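You operate a simulated robot arm through the tools that you are given. There is no shell and no other tool.

You run a simulated two-armed robot. Do the job below in one go: nothing can be reset, and whatever is moved stays where it is left.

TASK
Pick up the bottle labelled "seed liquid" from the long bench top with one hand, pass it to the other hand and put it on the top of the purple pad. Set down upright: bottle.
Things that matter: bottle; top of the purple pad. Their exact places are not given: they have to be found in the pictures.

Only the result counts: the job must be done as asked and must still hold three seconds after the hand-in. Knocking over, shifting, dropping, spilling or breaking anything else fails it.

THE ROBOT
Two 7-joint arms with two-finger parallel grippers on one trunk, on a base that moves. Base frame: it is fixed to the floor where the robot stands at the start and does not move with it; the origin is under the middle of the robot, x ahead of it, y to its left, z up. Units: m, rad, N and s.
The left shoulder is at the start at [0.039, 0.101, 1.161], the right one opposite. With the tool pointing down near the work surface each hand reaches from about 0.2 to 0.52 m from the robot's upright axis, wherever it stands, measured 20 degrees to its own side. Places, roughly: top of the purple pad (20x13 cm) [-2.16, -3.38, 0.86]. Payload 2.4 kg a hand.
The TCP of each hand is the grasp point between the finger pads, 0.024 m short of the fingertips. In the tool frame z runs along the fingers and y along their closing line. The gripper opens to 0.068 m. The fingers are 0.017 m wide and 0.01 m thick; the gripper's body (0.04 by 0.07 m) begins 0.041 m behind the TCP.
Orientation is told as [roll, pitch, yaw] about the base's x, y, z axes, in that order, counted from this pose: with the fingers straight down and closing along the base's y, the tool's x points along the base's -x, its y along +y and its z along -z.

THE INTERFACE
- The arms move only by the tool step_arm. It takes "left_moves", "right_moves" or both (then of equal length, played together; a hand with none holds still); each is a list of rows, each a list of 7 numbers: the shift along the base's x, y, z in units of 50 mm (1.0 is 50 mm), then the turn, a rotation vector about the base's x, y, z in units of 6 degrees (1.0 is 6 degrees), then the opening in per cent of the stroke, from 0 (shut) to 100 (fully open). In form: [[dx, dy, dz, rx, ry, rz, jaw], ...]. A call has 1 to 20 rows; each row shifts and turns the commanded pose from where the row before left it. A call with a number of a shift or a turn outside -1 to 1 is refused whole. A row lasts 0.2 s, in which the tool goes at most 0.05 m and 0.15 rad; a call with a longer step from one row to the next is refused whole, and so is a gripper value outside its range. Where a pose cannot be reached the arm comes as near as it can. A force on the tool above 40 N (or 10 N above the force at the start of the call, whichever is more), or a blocked arm, ends the call early, and 0.2 s more pass. Each finger travels about 0.072 m/s and halts on what it meets, pressing with about 36 N; the grip force reading is that of the motor and also rises with nothing between the fingers. The clock runs only during rows and for 0.2 s after the last one: add rows that do not move to give the fingers time. It gives the time, the measured TCP pose, the force on the tool (base axes), the opening and the grip force at its end, in the units of the frame above (readings bear some noise), with the torque about the TCP (base axes, N m) and any sound that the robot's microphone picked up.
- Cameras (640 x 400 px; columns grow to the right, rows downward): "scene" is now at [0.1122, 0.0409, 1.317]; the picture's right is [0.47, -0.88, 0.00], its down [-0.53, -0.28, -0.80] and it looks along [0.71, 0.38, -0.60] (base axes); focal length 282 px, centre (320, 200). "left" rides on the left gripper at [0.084, -0.011, -0.075] in its tool frame; the picture's right is [0.13, 0.99, 0.00], its down [-0.60, 0.08, -0.79] and it looks along [-0.79, 0.10, 0.61] (tool axes); focal length 251 px, centre (320, 200). "right" rides on the right gripper at [0.084, 0.011, -0.075] in its tool frame; the picture's right is [-0.13, 0.99, 0.00], its down [-0.60, -0.08, -0.79] and it looks along [-0.79, -0.10, 0.61] (tool axes); focal length 251 px, centre (320, 200).
- snapshot(camera): a new picture of that camera. No time passes.
- raise_lower(by): moves the trunk up (or, below 0, down) by that many m; the arms and the scene camera ride with it, the base frame stays. It gives what a move gives, with no picture.
- roll_base(legs): drives the robot by 1 to 6 legs, each [ahead, left, turn to the left] in m, m and rad, along the robot's own axes; the way and the turn of a leg run together, so that a leg with both is an arc; at most 1.5 m and 3.142 rad a leg. The arms and the cameras ride along, it lands a little off, and it stops where it bumps. It gives what a move gives.
- turn_head(pan, tilt): turns the head with the scene camera to pan (to the left, within 1.501 rad either way) and tilt (down, from -0.506 to 1.204), counted from straight ahead of the robot (the tilt from the chest, where the trunk bows). It gives what a move gives.
- probe_pixels(camera, pixels): for up to 12 pixels [column, row] of the newest picture of that camera ("zoom" is the newest enlarged one), the place [x, y, z] in the base frame of the surface seen there, good to about 0.003 m. No time passes.
- inspect(camera, box): a new picture of the part [left, top, right, bottom] of that camera's present view, enlarged. No time passes.
- job_done(): hands the job in; it is judged then, once.

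Unless the task says otherwise, let go and move clear before handing in.

The tools are called after ">>>" as a command line: name --argument value ..., lists and objects as JSON in quotes. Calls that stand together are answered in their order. step_arm: Moves the arms, as the interface text tells. Its arguments: {"type":"object","properties":{"left_moves":{"type":"array"},"right_moves":{"type":"array"}},"required":[]} The other tools are called the same way: raise_lower (by) moves the trunk up or down; roll_base (legs) drives the base; turn_head (pan, tilt) turns the head that bears the scene camera; snapshot (camera) takes a picture; probe_pixels (camera, pixels) gives the place of the surface under pixels of a picture; inspect (camera, box) takes an enlarged picture of a part of a camera's view; job_done () hands the job in.

At the start:

```text
time: 0.0
left_tcp_pos: [0.2337, 0.2566, 1.075]
left_tcp_rot: [-0.001, 0.0, 0.0]
left_contact_force: [0.0, -0.3, 0.5]
left_wrist_torque: [0.0, 0.02, -0.02]
left_gripper_width: 0.0681
left_grasp_force: 0.1
right_tcp_pos: [0.3222, 0.048, 1.0944]
right_tcp_rot: [0.0, -0.001, -0.002]
right_contact_force: [0.2, 0.7, -0.2]
right_wrist_torque: [0.0, 0.01, 0.0]
right_gripper_width: 0.0679
right_grasp_force: 0.1
trunk travel left (down, up): [-0.375, 0.475]
robot x, y, heading: [0.001, -0.0018, -0.002]
head pan, tilt (commanded): [0.49, 0.639]
```

scene: 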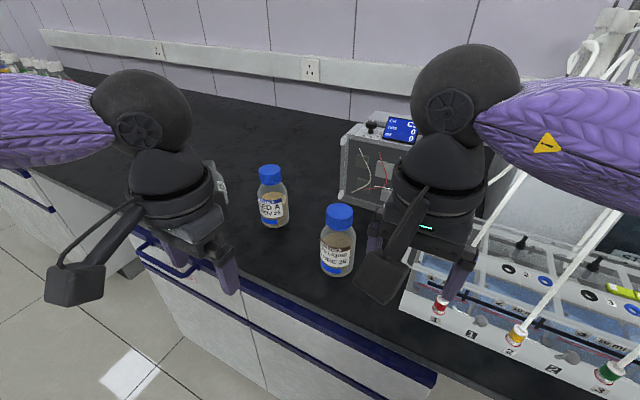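
right: 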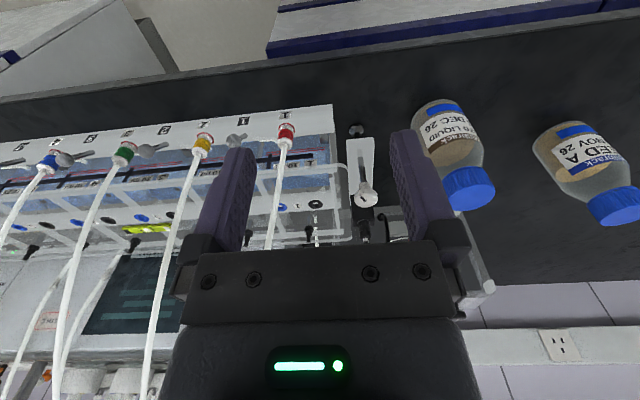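
left: 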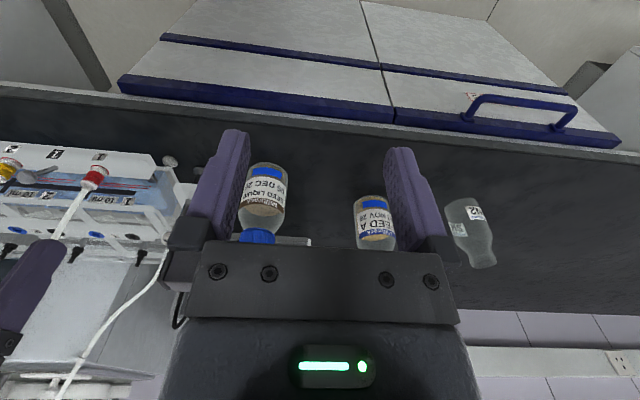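

The scene picture shows two blue-capped bottles at about (272,200) and (338,240); the wrist pictures suggest the nearer one says "...LIQUID DEC 26". I'll enlarge to read the labels.

>>> inspect --camera "scene" --box '[230, 150, 390, 290]'

>>> inspect --camera "left" --box '[220, 140, 520, 290]'

>>> inspect --camera "right" --box '[390, 80, 640, 240]'

```text
2.86 times, centred on (310, 220) of scene
```

zoom: 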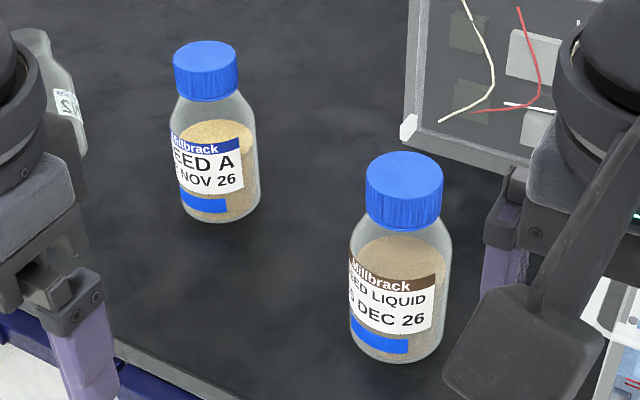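

```text
2.13 times, centred on (370, 215) of left
```

zoom: 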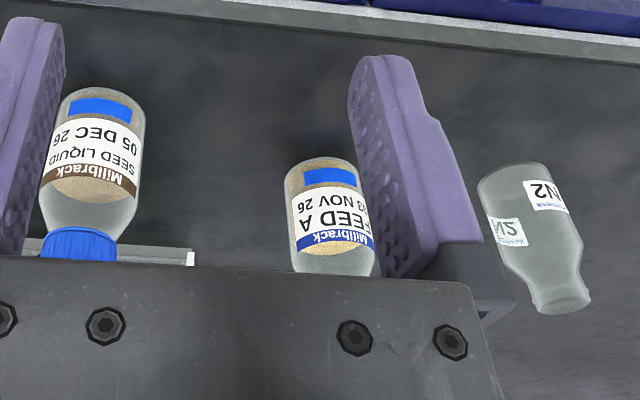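

```text
2.50 times, centred on (515, 160) of right
```

zoom: 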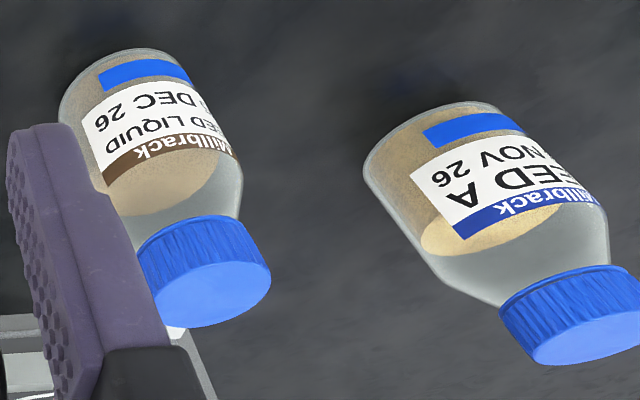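

The bottle at scene (338,240) reads "SEED LIQUID 05 DEC 26"; the other is "FEED A". I'll probe its cap, body, base and the bench around it.

>>> probe_pixels --camera "scene" --pixels '[[339, 212], [328, 214], [351, 214], [339, 225], [338, 250], [324, 248], [353, 248], [337, 273], [300, 270], [272, 172], [272, 205], [400, 240]]'

>>> probe_pixels --camera "zoom" --pixels '[[210, 290], [145, 250], [268, 265], [160, 150], [75, 90], [240, 180], [330, 100], [580, 330], [480, 180]]'

```text
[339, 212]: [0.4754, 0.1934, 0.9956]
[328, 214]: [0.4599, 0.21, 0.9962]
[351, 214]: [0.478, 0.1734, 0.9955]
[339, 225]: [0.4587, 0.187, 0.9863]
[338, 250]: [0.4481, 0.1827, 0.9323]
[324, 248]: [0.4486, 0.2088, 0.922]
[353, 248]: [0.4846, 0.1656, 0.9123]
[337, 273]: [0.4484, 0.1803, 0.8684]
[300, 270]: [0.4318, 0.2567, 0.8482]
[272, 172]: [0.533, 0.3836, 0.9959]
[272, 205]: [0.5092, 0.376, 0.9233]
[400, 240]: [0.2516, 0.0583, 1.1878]
```

```text
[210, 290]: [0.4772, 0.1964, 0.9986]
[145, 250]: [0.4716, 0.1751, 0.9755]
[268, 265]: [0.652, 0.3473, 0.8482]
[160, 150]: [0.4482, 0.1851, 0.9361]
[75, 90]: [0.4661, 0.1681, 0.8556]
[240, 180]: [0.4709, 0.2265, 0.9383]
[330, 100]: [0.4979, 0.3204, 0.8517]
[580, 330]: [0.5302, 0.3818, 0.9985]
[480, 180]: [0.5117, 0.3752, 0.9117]
```

"SEED LIQUID" stands at about (0.472, 0.193), bench z 0.848, cap top z 0.997. Before moving, I'll look around for the purple pad and the route there.

>>> turn_head --pan -1.4 --tilt 0.3

>>> snapshot --camera "scene"

>>> turn_head --pan -0.5 --tilt 0.6

>>> snapshot --camera "scene"

>>> turn_head --pan 1.45 --tilt 0.3

>>> snapshot --camera "scene"

>>> turn_head --pan 0.3 --tilt 0.9

>>> snapshot --camera "scene"

```text
time: 1.9
left_tcp_pos: [0.234, 0.2557, 1.0758]
left_tcp_rot: [0.001, 0.0, 0.001]
left_contact_force: [-0.7, 0.5, 0.9]
left_wrist_torque: [0.02, -0.01, 0.03]
left_gripper_width: 0.0683
left_grasp_force: 0.0
right_tcp_pos: [0.3232, 0.0468, 1.094]
right_tcp_rot: [-0.001, 0.0, -0.001]
right_contact_force: [-0.2, 0.1, 0.4]
right_wrist_torque: [-0.05, -0.02, -0.01]
right_gripper_width: 0.0679
right_grasp_force: 0.0
trunk travel left (down, up): [-0.375, 0.475]
robot x, y, heading: [-0.0012, 0.0003, 0.001]
head pan, tilt (commanded): [-1.4, 0.3]
```

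```text
taken
```

scene: 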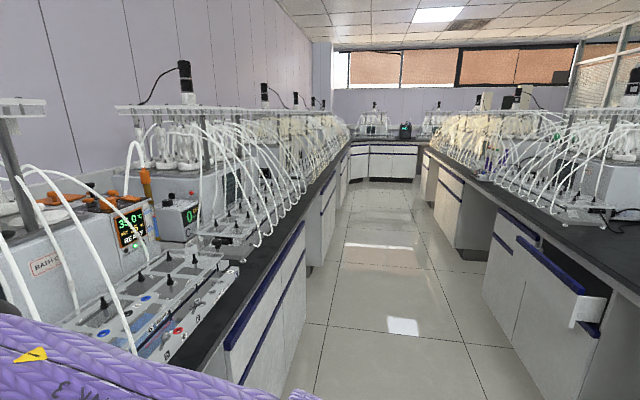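

```text
time: 3.1
left_tcp_pos: [0.234, 0.2559, 1.0755]
left_tcp_rot: [-0.002, -0.001, 0.0]
left_contact_force: [-0.7, -0.2, 0.2]
left_wrist_torque: [-0.01, -0.02, -0.02]
left_gripper_width: 0.068
left_grasp_force: 0.1
right_tcp_pos: [0.3226, 0.0485, 1.0936]
right_tcp_rot: [0.0, 0.0, 0.002]
right_contact_force: [0.1, 0.0, -0.1]
right_wrist_torque: [0.0, -0.03, 0.02]
right_gripper_width: 0.0678
right_grasp_force: 0.0
trunk travel left (down, up): [-0.375, 0.475]
robot x, y, heading: [-0.0016, -0.0007, 0.003]
head pan, tilt (commanded): [-0.499, 0.6]
```

```text
taken
```

scene: 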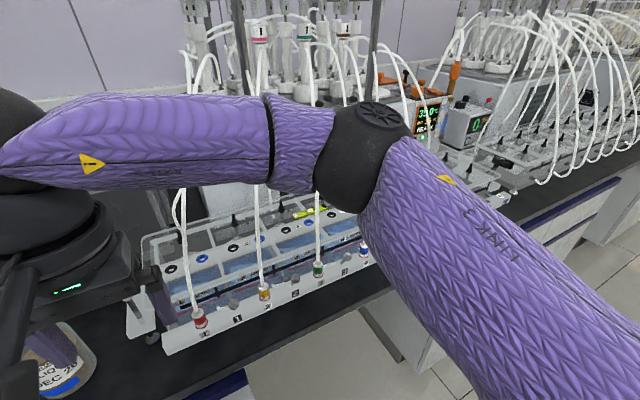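

```text
time: 5.0
left_tcp_pos: [0.2335, 0.256, 1.0755]
left_tcp_rot: [0.001, -0.001, 0.0]
left_contact_force: [0.2, -0.2, 0.3]
left_wrist_torque: [-0.03, 0.01, -0.01]
left_gripper_width: 0.0681
left_grasp_force: 0.1
right_tcp_pos: [0.323, 0.0468, 1.0944]
right_tcp_rot: [0.002, 0.0, -0.001]
right_contact_force: [0.7, 0.3, -0.5]
right_wrist_torque: [0.0, -0.03, 0.0]
right_gripper_width: 0.0678
right_grasp_force: 0.1
trunk travel left (down, up): [-0.375, 0.475]
robot x, y, heading: [0.0017, -0.0026, -0.001]
head pan, tilt (commanded): [1.45, 0.3]
```

```text
taken
```

scene: 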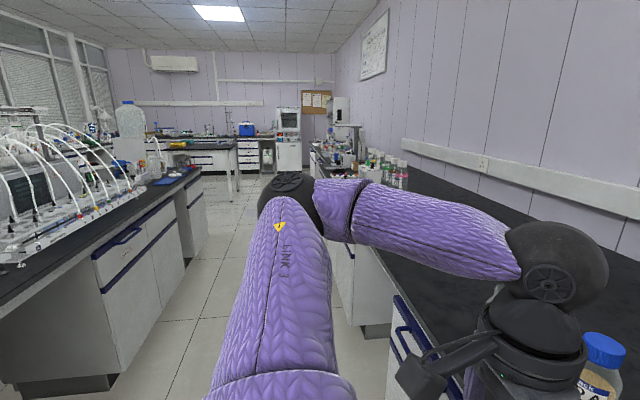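

```text
time: 6.3
left_tcp_pos: [0.2342, 0.2561, 1.0757]
left_tcp_rot: [0.0, -0.001, 0.001]
left_contact_force: [-0.2, -0.3, 0.1]
left_wrist_torque: [0.01, -0.01, -0.03]
left_gripper_width: 0.0683
left_grasp_force: 0.2
right_tcp_pos: [0.3217, 0.0476, 1.0935]
right_tcp_rot: [0.001, 0.0, 0.001]
right_contact_force: [1.1, 0.4, 0.6]
right_wrist_torque: [0.01, -0.01, -0.02]
right_gripper_width: 0.068
right_grasp_force: 0.1
trunk travel left (down, up): [-0.375, 0.475]
robot x, y, heading: [0.0017, 0.0016, 0.002]
head pan, tilt (commanded): [0.3, 0.901]
```

```text
taken
```

scene: 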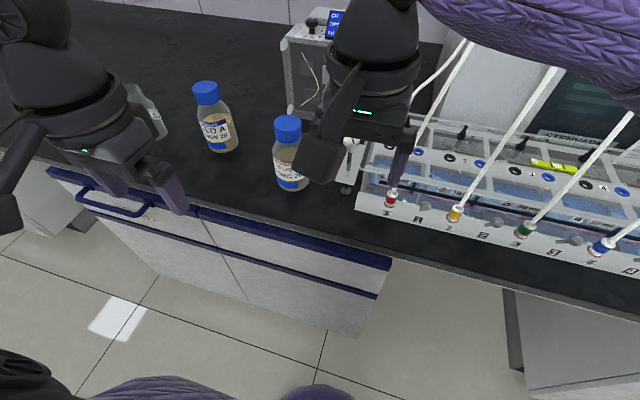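

The aisle runs along the base's y; the far bench is on the other side (right in the pan −1.4 picture) with an open drawer at (560,270). I'll look right again and enlarge to find the purple pad.

>>> turn_head --pan -1.5 --tilt 0.2

>>> snapshot --camera "scene"

>>> probe_pixels --camera "scene" --pixels '[[280, 320], [330, 300], [250, 290], [310, 230], [480, 270], [560, 330], [440, 220], [390, 180], [600, 240], [520, 200], [560, 280], [465, 190]]'

>>> inspect --camera "scene" --box '[400, 100, 640, 250]'

```text
time: 8.1
left_tcp_pos: [0.2353, 0.2556, 1.0756]
left_tcp_rot: [-0.001, 0.002, -0.001]
left_contact_force: [-0.1, -0.2, -0.1]
left_wrist_torque: [-0.01, 0.04, 0.0]
left_gripper_width: 0.0678
left_grasp_force: 0.1
right_tcp_pos: [0.323, 0.0478, 1.0941]
right_tcp_rot: [0.002, -0.001, -0.001]
right_contact_force: [-1.1, 0.3, 0.4]
right_wrist_torque: [0.0, 0.01, -0.03]
right_gripper_width: 0.0679
right_grasp_force: 0.1
trunk travel left (down, up): [-0.375, 0.475]
robot x, y, heading: [0.0026, -0.0018, -0.002]
head pan, tilt (commanded): [-1.499, 0.201]
```

```text
taken
```

scene: 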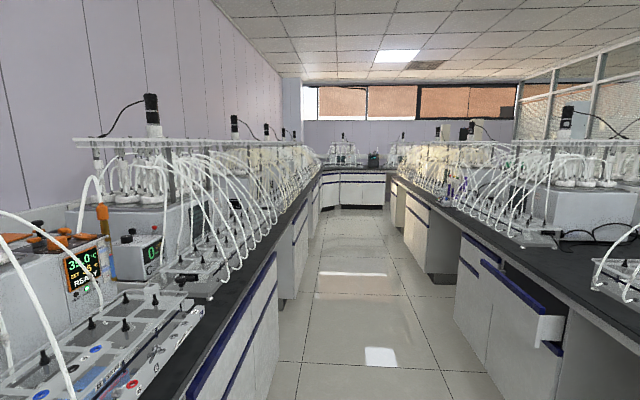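

```text
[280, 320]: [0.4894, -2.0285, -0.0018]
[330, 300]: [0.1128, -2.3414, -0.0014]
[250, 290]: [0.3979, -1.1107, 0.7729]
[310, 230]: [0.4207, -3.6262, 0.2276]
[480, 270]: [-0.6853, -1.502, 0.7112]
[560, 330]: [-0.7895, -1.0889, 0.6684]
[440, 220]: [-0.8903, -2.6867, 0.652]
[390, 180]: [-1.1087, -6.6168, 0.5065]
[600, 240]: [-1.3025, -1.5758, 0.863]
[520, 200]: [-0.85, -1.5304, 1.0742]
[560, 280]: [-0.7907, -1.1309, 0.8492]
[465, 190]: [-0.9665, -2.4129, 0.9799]
```

```text
2.67 times, centred on (520, 175) of scene
```

zoom: 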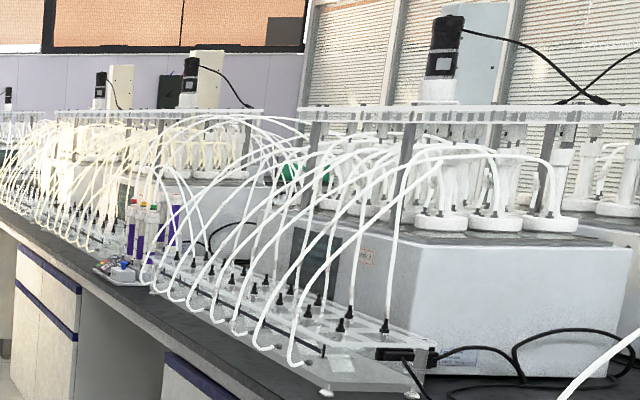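

The far bench front is at x≈-0.8, so the pad (x≈-2.16) is on its other side or beyond; I'll drive round later. First I'll look back at the bottle and probe the bench edge and things around it.

>>> turn_head --pan 0.3 --tilt 0.9

>>> snapshot --camera "scene"

>>> probe_pixels --camera "scene" --pixels '[[250, 200], [250, 208], [250, 214], [200, 195], [288, 122], [276, 125], [300, 125], [288, 165], [276, 172], [305, 172], [350, 150], [360, 205]]'

>>> inspect --camera "scene" --box '[240, 90, 400, 220]'

```text
time: 9.9
left_tcp_pos: [0.2334, 0.2552, 1.0748]
left_tcp_rot: [0.001, 0.0, 0.0]
left_contact_force: [0.5, -0.3, -0.4]
left_wrist_torque: [0.02, 0.0, 0.01]
left_gripper_width: 0.0681
left_grasp_force: 0.0
right_tcp_pos: [0.322, 0.047, 1.0926]
right_tcp_rot: [0.002, 0.0, 0.002]
right_contact_force: [-0.3, 0.3, 0.9]
right_wrist_torque: [-0.04, 0.04, -0.03]
right_gripper_width: 0.0677
right_grasp_force: 0.0
trunk travel left (down, up): [-0.375, 0.475]
robot x, y, heading: [-0.0025, -0.0014, -0.002]
head pan, tilt (commanded): [0.3, 0.901]
```

```text
taken
```

scene: 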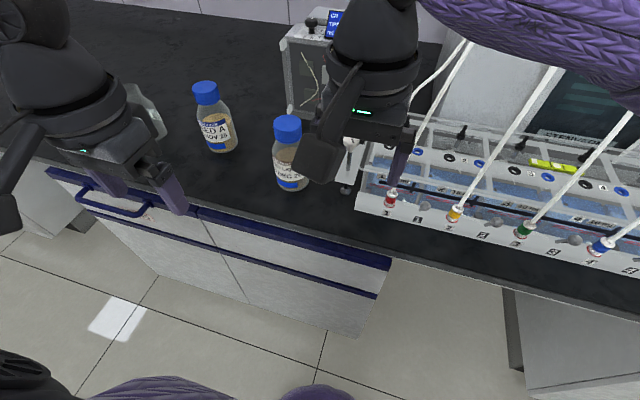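

```text
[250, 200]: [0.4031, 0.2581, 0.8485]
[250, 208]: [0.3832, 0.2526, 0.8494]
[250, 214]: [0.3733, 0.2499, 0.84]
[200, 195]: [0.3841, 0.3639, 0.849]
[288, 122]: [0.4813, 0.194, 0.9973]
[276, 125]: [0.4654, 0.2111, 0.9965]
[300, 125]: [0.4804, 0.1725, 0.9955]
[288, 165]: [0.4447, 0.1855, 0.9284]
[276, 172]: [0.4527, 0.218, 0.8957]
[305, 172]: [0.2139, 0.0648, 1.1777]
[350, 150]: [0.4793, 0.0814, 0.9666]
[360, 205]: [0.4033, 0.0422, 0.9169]
```

```text
3.08 times, centred on (320, 155) of scene
```

zoom: 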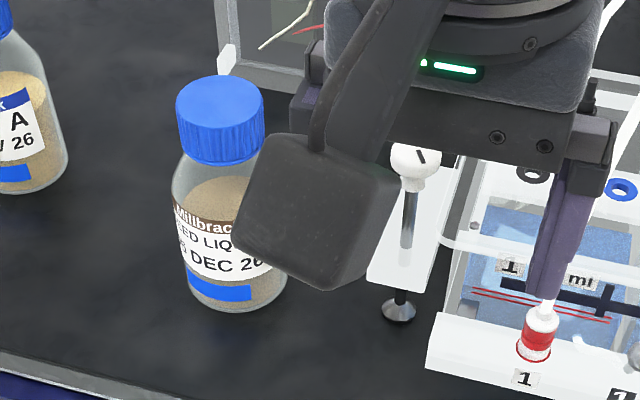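

Bench edge is at x≈0.375 and the bottle's front at x≈0.445. I'll refine the cap and body outline on the enlarged picture.

>>> probe_pixels --camera "zoom" --pixels '[[220, 105], [180, 110], [261, 110], [220, 79], [220, 134], [220, 155], [176, 200], [285, 290], [225, 300], [190, 270], [210, 240], [330, 330]]'

>>> snapshot --camera "left"

>>> inspect --camera "left" --box '[210, 140, 330, 250]'

```text
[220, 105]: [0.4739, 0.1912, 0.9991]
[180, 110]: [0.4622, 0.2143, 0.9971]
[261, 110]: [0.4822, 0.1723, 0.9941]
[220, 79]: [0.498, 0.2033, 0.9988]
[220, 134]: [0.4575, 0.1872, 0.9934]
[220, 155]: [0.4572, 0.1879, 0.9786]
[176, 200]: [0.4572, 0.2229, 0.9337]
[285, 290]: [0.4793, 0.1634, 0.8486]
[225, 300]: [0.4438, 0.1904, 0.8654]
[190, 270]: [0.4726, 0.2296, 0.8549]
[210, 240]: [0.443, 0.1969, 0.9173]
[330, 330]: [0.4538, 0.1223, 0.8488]
```

```text
taken
```

left: 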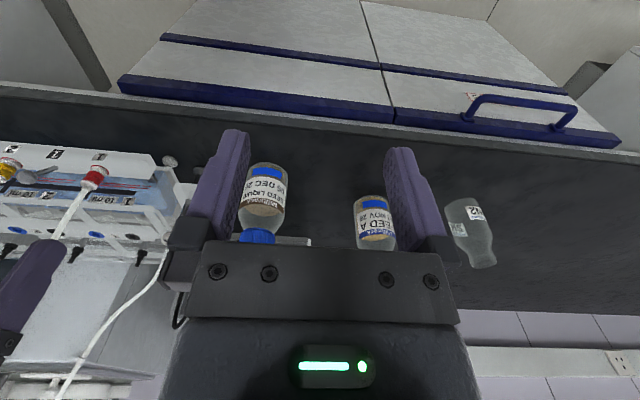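

```text
3.64 times, centred on (270, 195) of left
```

zoom: 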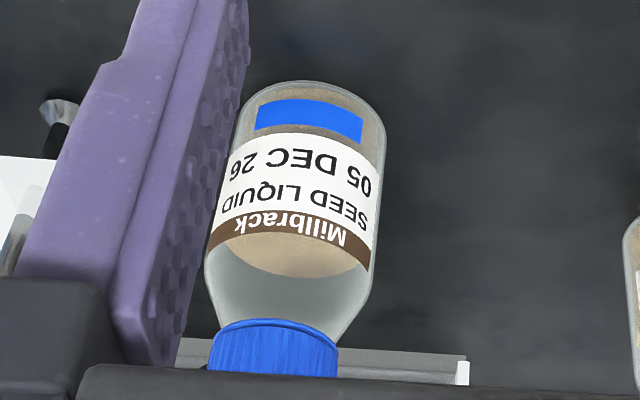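

The pictures put the cap at roughly 0.049 m across and the body at 0.064–0.07 m, close to the 0.068 m opening. So I plan to grip the cap: left hand from the side, right hand from above, at 90° to each other. First I'll draw the right hand back out of the way and look again.

>>> step_arm --right_moves '[[-0.5, 0, 0.8, 0, 0, 0, 100], [-0.8, -0.3, 0.3, 0, 0, 0, 100], [-0.2, -0.8, 0, 0, 0, 0, 100], [0, -0.8, 0, 0, 0, 0, 100]]'

>>> turn_head --pan 0.4 --tilt 0.75

>>> snapshot --camera "scene"

>>> inspect --camera "scene" --box '[270, 130, 366, 230]'

```text
time: 10.9
left_tcp_pos: [0.2344, 0.2549, 1.0765]
left_tcp_rot: [-0.001, -0.001, 0.0]
left_contact_force: [0.6, 0.0, -0.4]
left_wrist_torque: [0.0, 0.04, -0.01]
left_gripper_width: 0.0679
left_grasp_force: 0.0
right_tcp_pos: [0.2456, -0.049, 1.1491]
right_tcp_rot: [0.001, 0.0, 0.0]
right_contact_force: [-0.6, 0.6, 0.8]
right_wrist_torque: [0.0, -0.03, -0.01]
right_gripper_width: 0.0682
right_grasp_force: 0.1
trunk travel left (down, up): [-0.375, 0.475]
robot x, y, heading: [-0.0, 0.0015, 0.0]
head pan, tilt (commanded): [0.3, 0.901]
```

```text
time: 11.6
left_tcp_pos: [0.234, 0.2556, 1.0766]
left_tcp_rot: [-0.001, -0.001, 0.0]
left_contact_force: [0.4, -0.6, -0.2]
left_wrist_torque: [0.01, 0.0, 0.0]
left_gripper_width: 0.068
left_grasp_force: 0.0
right_tcp_pos: [0.2464, -0.0481, 1.1496]
right_tcp_rot: [0.0, 0.001, 0.001]
right_contact_force: [-0.1, -0.4, -0.3]
right_wrist_torque: [-0.02, -0.03, -0.01]
right_gripper_width: 0.0683
right_grasp_force: 0.0
trunk travel left (down, up): [-0.375, 0.475]
robot x, y, heading: [0.0008, 0.003, 0.001]
head pan, tilt (commanded): [0.4, 0.75]
```

```text
taken
```

scene: 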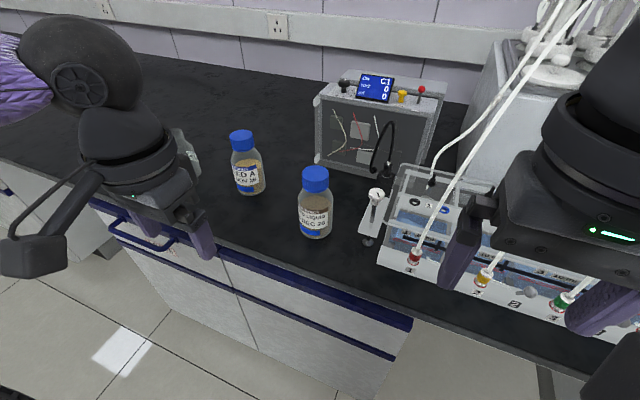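

```text
4.00 times, centred on (318, 180) of scene
```

zoom: 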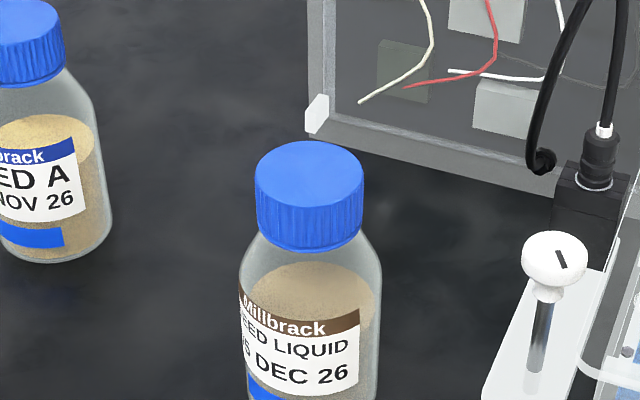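

The bottle is now clear at scene (314,203). I'll probe cap rim and body edges in the 4x picture.

>>> probe_pixels --camera "zoom" --pixels '[[310, 172], [257, 172], [363, 178], [308, 143], [306, 200], [306, 225], [305, 244], [303, 262], [303, 310], [242, 300], [379, 300], [301, 370]]'

>>> inspect --camera "scene" --box '[270, 150, 366, 250]'

>>> probe_pixels --camera "zoom" --pixels '[[236, 220], [238, 300], [386, 220], [384, 300], [242, 325], [380, 330], [310, 360], [540, 170], [500, 340], [400, 30]]'

```text
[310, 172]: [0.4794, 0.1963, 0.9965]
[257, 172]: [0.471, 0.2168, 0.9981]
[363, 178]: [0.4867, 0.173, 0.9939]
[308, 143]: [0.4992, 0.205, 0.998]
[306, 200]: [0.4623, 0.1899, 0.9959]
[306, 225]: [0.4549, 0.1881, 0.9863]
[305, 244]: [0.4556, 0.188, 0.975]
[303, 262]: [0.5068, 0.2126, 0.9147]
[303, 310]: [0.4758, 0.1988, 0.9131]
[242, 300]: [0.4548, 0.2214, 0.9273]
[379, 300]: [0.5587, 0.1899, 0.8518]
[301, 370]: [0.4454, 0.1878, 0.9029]
```

```text
4.00 times, centred on (318, 200) of scene
```

zoom: 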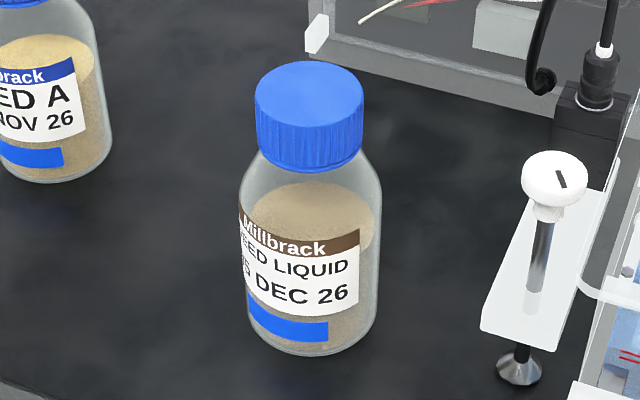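

```text
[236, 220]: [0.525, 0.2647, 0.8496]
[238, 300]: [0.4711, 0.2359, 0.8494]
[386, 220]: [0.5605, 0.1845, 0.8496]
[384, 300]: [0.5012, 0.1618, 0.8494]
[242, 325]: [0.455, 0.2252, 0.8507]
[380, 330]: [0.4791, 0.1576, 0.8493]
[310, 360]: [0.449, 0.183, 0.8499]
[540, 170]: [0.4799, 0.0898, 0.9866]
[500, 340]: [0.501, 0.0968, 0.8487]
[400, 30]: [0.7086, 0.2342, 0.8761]
```

The label face sits 0.0335 m from the axis, so the body (~0.067 m) is too wide; the cap is ~0.048 m wide, centre ≈(0.478, 0.196), z 0.971–0.997. I'll pitch the left hand toward horizontal while bringing it in front of the cap, in stages.

>>> step_arm --left_moves '[[0.35, -0.17, 0.2, 0, -1, 0, 100], [0.35, -0.17, 0.2, 0, -1, 0, 100], [0.35, -0.17, 0, 0, -1, 0, 100], [0.35, -0.17, 0, 0, -1, 0, 100], [0.35, -0.17, 0, 0, -1, 0, 100], [0.35, -0.17, 0, 0, -1, 0, 100], [0.35, -0.17, 0, 0, -1, 0, 100]]'

>>> snapshot --camera "scene"

>>> snapshot --camera "left"

```text
time: 13.2
left_tcp_pos: [0.3567, 0.196, 1.0962]
left_tcp_rot: [0.001, -0.736, 0.0]
left_contact_force: [-0.5, 0.1, 0.0]
left_wrist_torque: [0.01, -0.02, -0.02]
left_gripper_width: 0.0679
left_grasp_force: 0.1
right_tcp_pos: [0.2458, -0.048, 1.1487]
right_tcp_rot: [0.0, 0.0, 0.0]
right_contact_force: [0.5, 0.0, -0.6]
right_wrist_torque: [0.02, 0.0, 0.01]
right_gripper_width: 0.0678
right_grasp_force: 0.1
trunk travel left (down, up): [-0.375, 0.475]
robot x, y, heading: [0.006, -0.0021, -0.003]
head pan, tilt (commanded): [0.4, 0.75]
```

```text
taken
```

scene: 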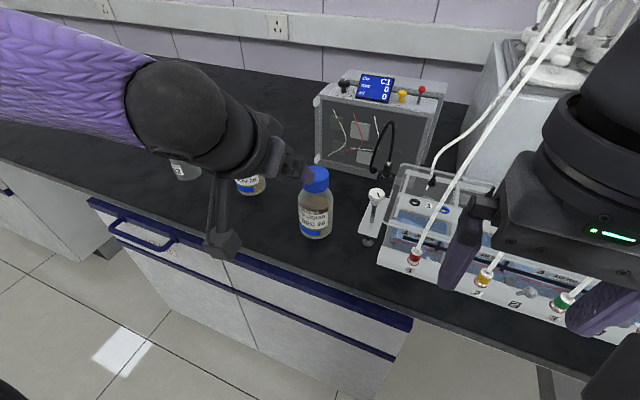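

```text
taken
```

left: 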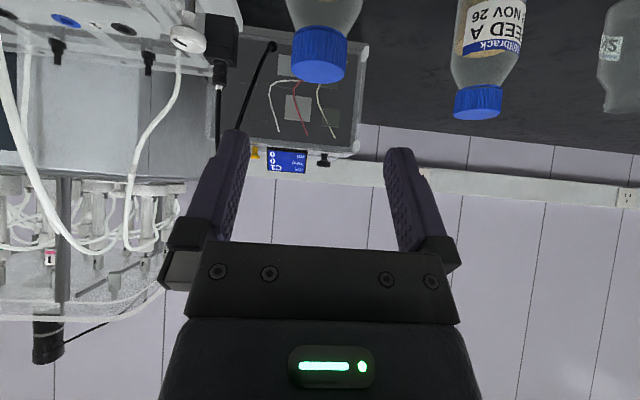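

The left hand is pitched 42° and moved freely; the left picture shows the cap at (320,55). I'll pitch another 30° and descend to just in front of the cap.

>>> step_arm --left_moves '[[0.1, 0, -0.1, 0, -1, 0, 100], [0.1, 0, -0.3, 0, -1, 0, 100], [0.1, 0, -0.4, 0, -1, 0, 100], [0.1, 0, -0.5, 0, -1, 0, 100], [0.1, 0, -0.4, 0, -1, 0, 100]]'

>>> snapshot --camera "scene"

>>> snapshot --camera "left"

```text
time: 14.4
left_tcp_pos: [0.3824, 0.1961, 1.0099]
left_tcp_rot: [-0.003, -1.258, 0.005]
left_contact_force: [0.0, 0.4, 0.0]
left_wrist_torque: [-0.02, 0.01, 0.01]
left_gripper_width: 0.0677
left_grasp_force: 0.0
right_tcp_pos: [0.2463, -0.0485, 1.1496]
right_tcp_rot: [-0.001, 0.001, 0.0]
right_contact_force: [-0.4, 0.8, -0.6]
right_wrist_torque: [0.02, -0.01, 0.02]
right_gripper_width: 0.0678
right_grasp_force: 0.0
trunk travel left (down, up): [-0.375, 0.475]
robot x, y, heading: [0.0011, -0.0018, -0.001]
head pan, tilt (commanded): [0.4, 0.75]
```

```text
taken
```

scene: 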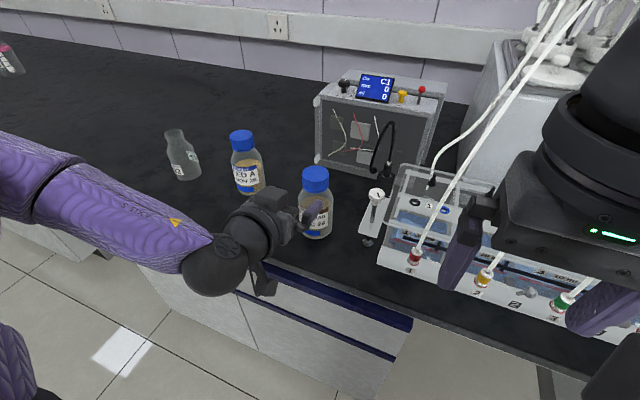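

```text
taken
```

left: 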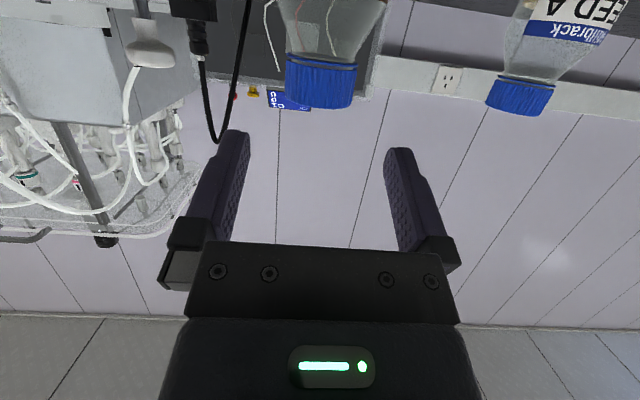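

The fingers straddle the cap's line (finger tips at columns ~235 and ~400, cap at 320). I'll lower to cap height and then check the alignment by probing.

>>> step_arm --left_moves '[[0.2, 0, -0.46, 0, 0, 0, 100]]'

>>> snapshot --camera "left"

>>> inspect --camera "scene" --box '[230, 140, 370, 260]'

>>> probe_pixels --camera "left" --pixels '[[318, 100], [318, 85], [284, 85], [354, 85], [240, 140], [398, 155]]'

```text
time: 14.8
left_tcp_pos: [0.3921, 0.1966, 0.9884]
left_tcp_rot: [0.0, -1.255, 0.002]
left_contact_force: [0.2, -0.3, -0.1]
left_wrist_torque: [0.01, 0.0, -0.03]
left_gripper_width: 0.0679
left_grasp_force: 0.1
right_tcp_pos: [0.2462, -0.0492, 1.1503]
right_tcp_rot: [0.001, 0.0, 0.001]
right_contact_force: [-0.7, 0.0, 0.5]
right_wrist_torque: [0.0, -0.01, -0.01]
right_gripper_width: 0.0682
right_grasp_force: 0.0
trunk travel left (down, up): [-0.375, 0.475]
robot x, y, heading: [-0.0047, -0.0025, -0.005]
head pan, tilt (commanded): [0.4, 0.75]
```

```text
taken
```

left: 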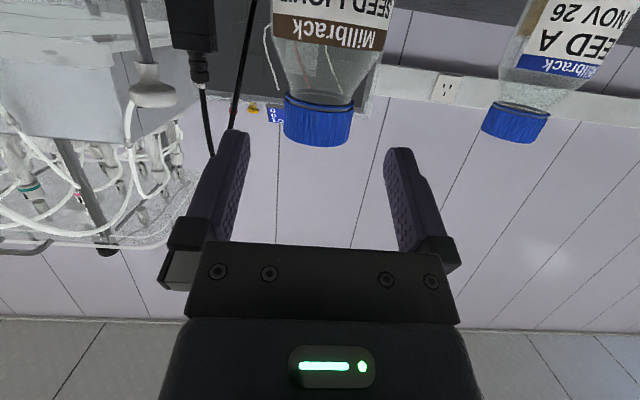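

```text
3.33 times, centred on (300, 200) of scene
```

zoom: 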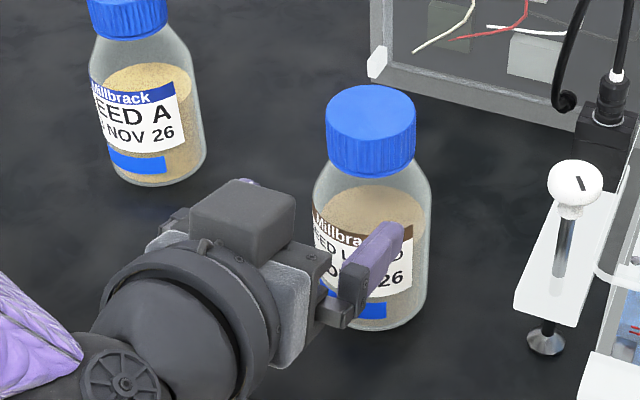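

```text
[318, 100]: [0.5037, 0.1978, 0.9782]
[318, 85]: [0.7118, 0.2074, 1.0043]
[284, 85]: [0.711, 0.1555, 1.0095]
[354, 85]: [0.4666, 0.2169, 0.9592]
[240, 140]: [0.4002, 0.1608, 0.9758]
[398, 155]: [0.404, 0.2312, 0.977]
```

The finger tips probe at y 0.161 and 0.231 (midpoint 0.196), the cap lies at columns 284–355. I'll probe the cap itself from this view once more before closing in.

>>> probe_pixels --camera "left" --pixels '[[318, 125], [287, 122], [351, 122], [318, 142], [318, 105], [300, 130], [336, 130], [247, 138], [388, 155]]'

```text
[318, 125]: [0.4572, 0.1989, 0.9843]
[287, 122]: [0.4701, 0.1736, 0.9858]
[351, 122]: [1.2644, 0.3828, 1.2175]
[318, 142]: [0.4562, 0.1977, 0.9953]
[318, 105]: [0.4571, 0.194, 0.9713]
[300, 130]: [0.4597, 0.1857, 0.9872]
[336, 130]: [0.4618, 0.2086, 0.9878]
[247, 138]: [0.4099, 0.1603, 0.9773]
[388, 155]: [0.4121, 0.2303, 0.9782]
```

The cap centre fits (0.480, 0.196) with cap z 0.971–0.997 and the hand is aligned in y and z. I'll slide forward 0.08 m in small steps with the fingers open.

>>> step_arm --left_moves '[[0.4, 0, 0, 0, 0, 0, 100], [0.4, 0, 0, 0, 0, 0, 100], [0.4, 0, 0, 0, 0, 0, 100], [0.4, -0.01, -0.02, 0, 0, 0, 100], [0, 0, 0, 0, 0, 0, 100]]'

>>> snapshot --camera "left"

>>> inspect --camera "scene" --box '[230, 140, 370, 260]'

```text
time: 16.0
left_tcp_pos: [0.4738, 0.1956, 0.986]
left_tcp_rot: [-0.001, -1.255, 0.0]
left_contact_force: [0.0, 0.4, -0.6]
left_wrist_torque: [0.01, -0.02, -0.03]
left_gripper_width: 0.0681
left_grasp_force: 0.1
right_tcp_pos: [0.2464, -0.0488, 1.1489]
right_tcp_rot: [-0.001, -0.001, 0.001]
right_contact_force: [0.9, 0.0, 0.2]
right_wrist_torque: [-0.03, -0.02, 0.0]
right_gripper_width: 0.068
right_grasp_force: 0.0
trunk travel left (down, up): [-0.375, 0.475]
robot x, y, heading: [-0.0015, 0.0008, -0.005]
head pan, tilt (commanded): [0.4, 0.75]
```

```text
taken
```

left: 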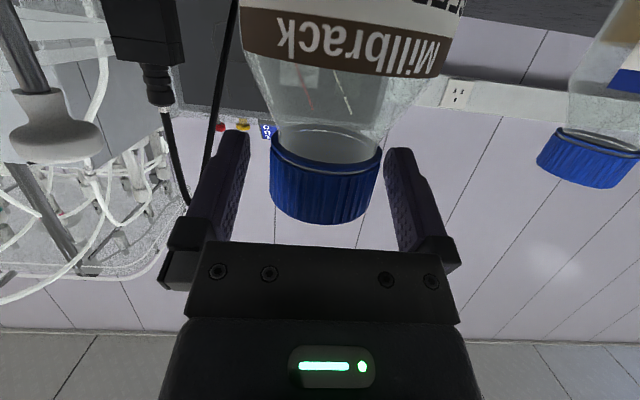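

```text
3.33 times, centred on (300, 200) of scene
```

zoom: 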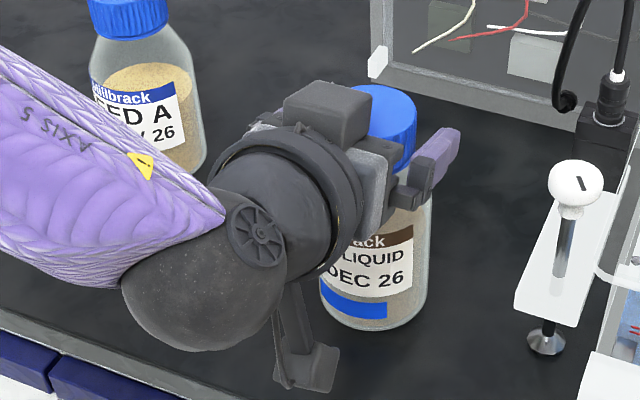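

The cap sits between the finger pads (cap columns 270–382 between fingers at 250 and 385), no contact so far. I'll close the left gripper.

>>> step_arm --left_moves '[[0, 0, 0, 0, 0, 0, 40], [0, 0, 0, 0, 0, 0, 0], [0, 0, 0, 0, 0, 0, 0], [0, 0, 0, 0, 0, 0, 0]]'

>>> snapshot --camera "left"

```text
time: 17.0
left_tcp_pos: [0.472, 0.195, 0.9876]
left_tcp_rot: [-0.002, -1.256, 0.0]
left_contact_force: [0.4, 1.2, 0.5]
left_wrist_torque: [0.09, -0.07, 0.03]
left_gripper_width: 0.048
left_grasp_force: 35.7
right_tcp_pos: [0.2462, -0.048, 1.1498]
right_tcp_rot: [-0.001, -0.001, 0.0]
right_contact_force: [0.0, -0.1, 0.7]
right_wrist_torque: [0.01, -0.03, 0.01]
right_gripper_width: 0.0679
right_grasp_force: 0.1
trunk travel left (down, up): [-0.375, 0.475]
robot x, y, heading: [0.0007, 0.0017, -0.005]
head pan, tilt (commanded): [0.4, 0.75]
```

```text
taken
```

left: 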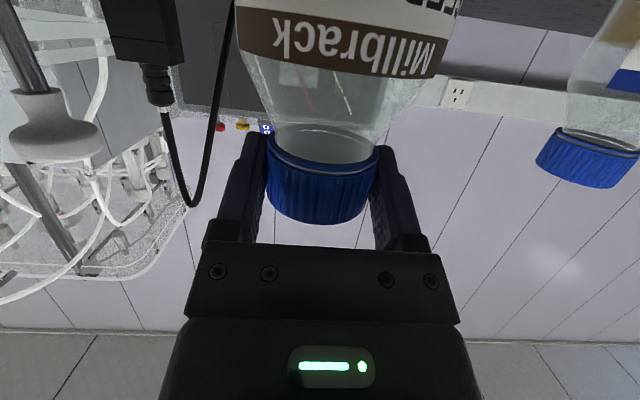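

The left gripper holds the cap at 0.048 m with 36 N. I'll lift straight up gently.

>>> step_arm --left_moves '[[0, 0, 0.1, 0, 0, 0, 0], [0, 0, 0.2, 0, 0, 0, 0], [0, 0, 0.3, 0, 0, 0, 0], [0, 0, 0.4, 0, 0, 0, 0], [0, 0, 0.4, 0, 0, 0, 0], [0, 0, 0.4, 0, 0, 0, 0], [0, 0, 0.3, 0, 0, 0, 0], [0, 0, 0.1, 0, 0, 0, 0]]'

>>> snapshot --camera "scene"

>>> snapshot --camera "left"

```text
time: 18.8
left_tcp_pos: [0.4733, 0.1947, 1.0962]
left_tcp_rot: [0.0, -1.256, -0.004]
left_contact_force: [-0.2, -0.6, -3.7]
left_wrist_torque: [0.01, 0.01, -0.02]
left_gripper_width: 0.0479
left_grasp_force: 36.0
right_tcp_pos: [0.2473, -0.0486, 1.1488]
right_tcp_rot: [0.001, 0.0, 0.001]
right_contact_force: [-1.0, 0.5, -0.2]
right_wrist_torque: [0.0, 0.0, 0.04]
right_gripper_width: 0.0679
right_grasp_force: 0.0
trunk travel left (down, up): [-0.375, 0.475]
robot x, y, heading: [-0.0, -0.0002, 0.002]
head pan, tilt (commanded): [0.4, 0.75]
```

```text
taken
```

scene: 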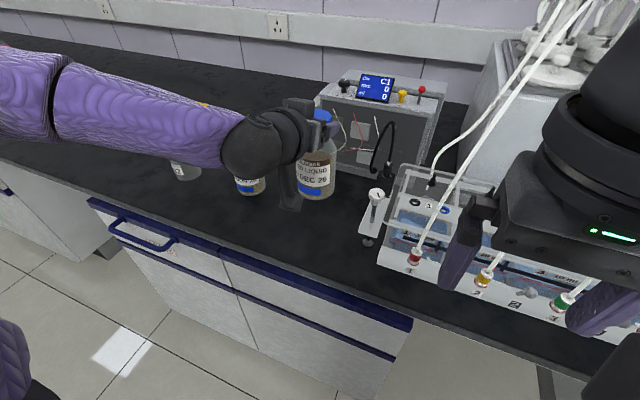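

```text
taken
```

left: 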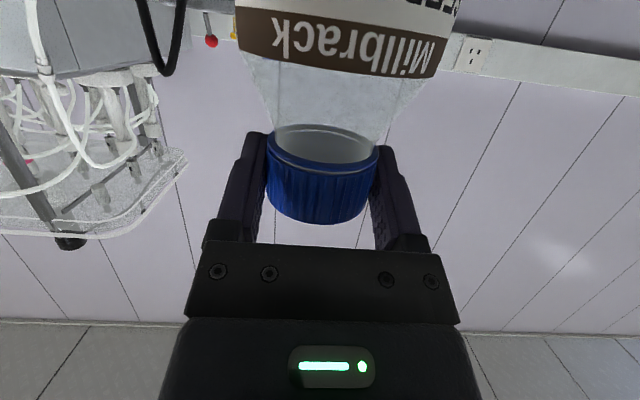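

The bottle is in the left hand (3.7 N of weight) and clear of the bench. I'll back the base 0.2 m into the aisle so the handover happens in free space.

>>> roll_base --legs '[[-0.2, 0, 0]]'

>>> snapshot --camera "scene"

```text
time: 20.4
left_tcp_pos: [0.2722, 0.1948, 1.0972]
left_tcp_rot: [0.0, -1.257, 0.0]
left_contact_force: [-0.3, -0.5, -3.7]
left_wrist_torque: [0.0, 0.02, 0.03]
left_gripper_width: 0.0479
left_grasp_force: 36.0
right_tcp_pos: [0.0463, -0.0488, 1.15]
right_tcp_rot: [0.001, 0.0, -0.001]
right_contact_force: [-0.6, 0.0, 0.3]
right_wrist_torque: [-0.02, -0.02, 0.02]
right_gripper_width: 0.0679
right_grasp_force: 0.0
trunk travel left (down, up): [-0.375, 0.475]
robot x, y, heading: [-0.2, -0.0006, 0.002]
head pan, tilt (commanded): [0.4, 0.75]
```

```text
taken
```

scene: 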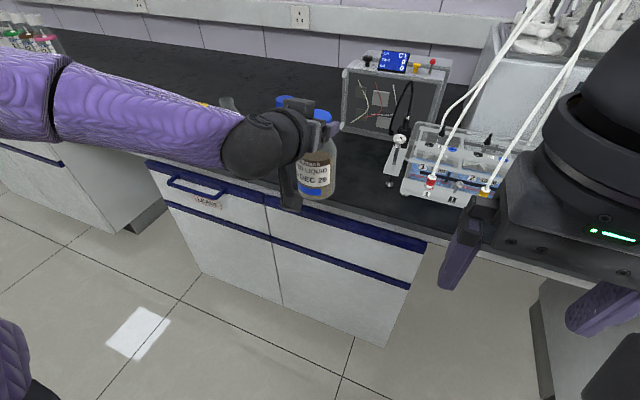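

Backed off to x=-0.20 with the bottle steady. Now I'll raise the right hand and yaw it +90° (camera boom to the right) away from the bottle.

>>> step_arm --right_moves '[[0.08, -0.07, 0.1, 0, 0, 1, 100], [0.08, -0.07, 0.1, 0, 0, 1, 100], [0.08, -0.07, 0.1, 0, 0, 1, 100], [0.08, -0.07, 0.1, 0, 0, 1, 100], [0.08, -0.07, 0.1, 0, 0, 1, 100], [0.08, -0.07, 0.1, 0, 0, 1, 100], [0.08, -0.07, 0.1, 0, 0, 1, 100], [0.08, -0.07, 0.1, 0, 0, 1, 100], [0.08, -0.07, 0.1, 0, 0, 1, 100], [0.08, -0.07, 0.1, 0, 0, 1, 100], [0.08, -0.07, 0.1, 0, 0, 1, 100], [0.08, -0.07, 0.1, 0, 0, 1, 100], [0.08, -0.07, 0.1, 0, 0, 1, 100], [0.08, -0.07, 0.1, 0, 0, 1, 100], [0.08, -0.07, 0.1, 0, 0, 1, 100]]'

>>> turn_head --pan 0.1 --tilt 0.6

>>> snapshot --camera "scene"

>>> snapshot --camera "right"

```text
time: 23.6
left_tcp_pos: [0.2714, 0.1944, 1.0966]
left_tcp_rot: [-0.001, -1.256, -0.001]
left_contact_force: [0.3, 0.6, -2.9]
left_wrist_torque: [-0.02, 0.06, -0.02]
left_gripper_width: 0.0479
left_grasp_force: 36.3
right_tcp_pos: [0.0374, -0.0647, 1.1905]
right_tcp_rot: [0.0, 0.0, 1.568]
right_contact_force: [-0.1, 0.1, 0.2]
right_wrist_torque: [0.03, 0.0, 0.0]
right_gripper_width: 0.0681
right_grasp_force: 0.0
right hand out of reach, approached as far as the arm can: row 12, 13, 14, 15
trunk travel left (down, up): [-0.375, 0.475]
robot x, y, heading: [-0.2031, -0.0005, -0.001]
head pan, tilt (commanded): [0.4, 0.75]
```

```text
time: 24.4
left_tcp_pos: [0.2718, 0.1951, 1.0962]
left_tcp_rot: [-0.001, -1.257, -0.001]
left_contact_force: [-0.9, 0.6, -4.4]
left_wrist_torque: [0.04, 0.03, 0.01]
left_gripper_width: 0.0479
left_grasp_force: 35.7
right_tcp_pos: [0.0374, -0.0636, 1.1903]
right_tcp_rot: [0.0, 0.0, 1.567]
right_contact_force: [0.1, -0.1, 0.4]
right_wrist_torque: [0.02, 0.01, -0.02]
right_gripper_width: 0.0681
right_grasp_force: 0.1
trunk travel left (down, up): [-0.375, 0.475]
robot x, y, heading: [-0.2023, 0.0051, -0.005]
head pan, tilt (commanded): [0.099, 0.6]
```

```text
taken
```

scene: 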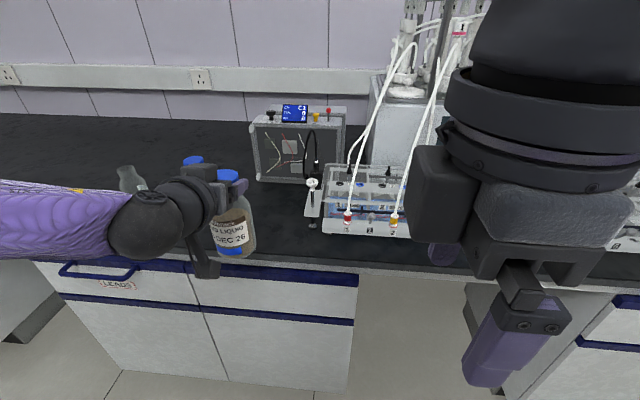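

```text
taken
```

right: 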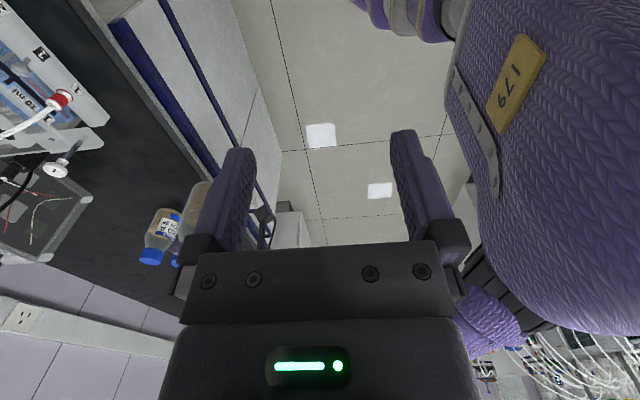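

The right yaw of +90° is at the arm's limit (position fell short at (0.037,-0.065,1.19)). I'll share the turn instead: right hand back to about +48° and left hand yawed about −42°, which still puts the two grips at right angles.

>>> step_arm --right_moves '[[0, 0, -0.1, 0, 0, -1, 100], [0, 0, -0.1, 0, 0, -1, 100], [0, 0, -0.1, 0, 0, -1, 100], [0, 0, -0.1, 0, 0, -1, 100], [0, -0.1, 0, 0, 0, -1, 100], [0, -0.1, 0, 0, 0, -1, 100], [0, -0.1, 0, 0, 0, -1, 100]]'

>>> step_arm --left_moves '[[-0.1, -0.15, 0, 0, 0, -1, 0], [-0.1, -0.15, 0, 0, 0, -1, 0], [-0.1, -0.15, 0, 0, 0, -1, 0], [-0.1, -0.15, 0, 0, 0, -1, 0], [-0.1, -0.15, 0, 0, 0, -1, 0], [-0.1, -0.15, 0, 0, 0, -1, 0], [-0.1, -0.15, 0, 0, 0, -1, 0]]'

>>> snapshot --camera "scene"

>>> snapshot --camera "right"

```text
time: 26.0
left_tcp_pos: [0.2717, 0.1952, 1.097]
left_tcp_rot: [-0.001, -1.258, -0.001]
left_contact_force: [-0.2, -0.2, -3.3]
left_wrist_torque: [0.0, 0.01, 0.03]
left_gripper_width: 0.0476
left_grasp_force: 35.9
right_tcp_pos: [0.0369, -0.0775, 1.1705]
right_tcp_rot: [0.0, 0.0, 0.836]
right_contact_force: [-0.4, -0.3, -1.0]
right_wrist_torque: [0.0, 0.06, 0.0]
right_gripper_width: 0.068
right_grasp_force: 0.1
trunk travel left (down, up): [-0.375, 0.475]
robot x, y, heading: [-0.1994, 0.0031, -0.002]
head pan, tilt (commanded): [0.099, 0.6]
```

```text
time: 27.6
left_tcp_pos: [0.2357, 0.1424, 1.0966]
left_tcp_rot: [0.0, -1.257, -0.737]
left_contact_force: [1.1, 0.5, -3.2]
left_wrist_torque: [0.02, 0.03, 0.01]
left_gripper_width: 0.0478
left_grasp_force: 35.7
right_tcp_pos: [0.0376, -0.0785, 1.171]
right_tcp_rot: [-0.001, -0.001, 0.837]
right_contact_force: [0.3, 0.0, 0.9]
right_wrist_torque: [0.01, -0.01, -0.01]
right_gripper_width: 0.0677
right_grasp_force: 0.0
trunk travel left (down, up): [-0.375, 0.475]
robot x, y, heading: [-0.2022, 0.0011, -0.004]
head pan, tilt (commanded): [0.099, 0.6]
```

```text
taken
```

scene: 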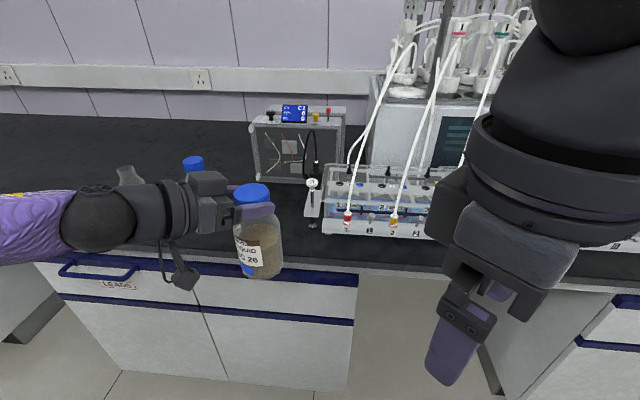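

```text
taken
```

right: 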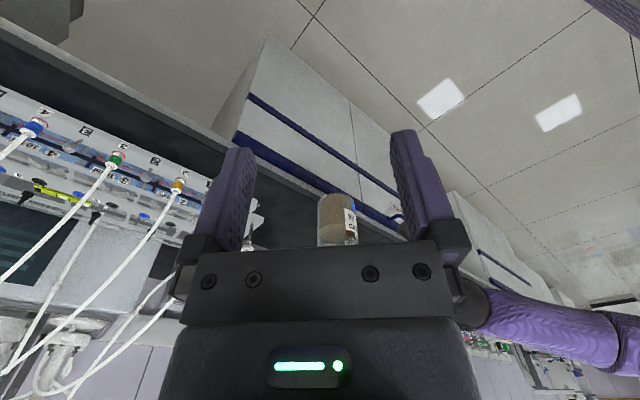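

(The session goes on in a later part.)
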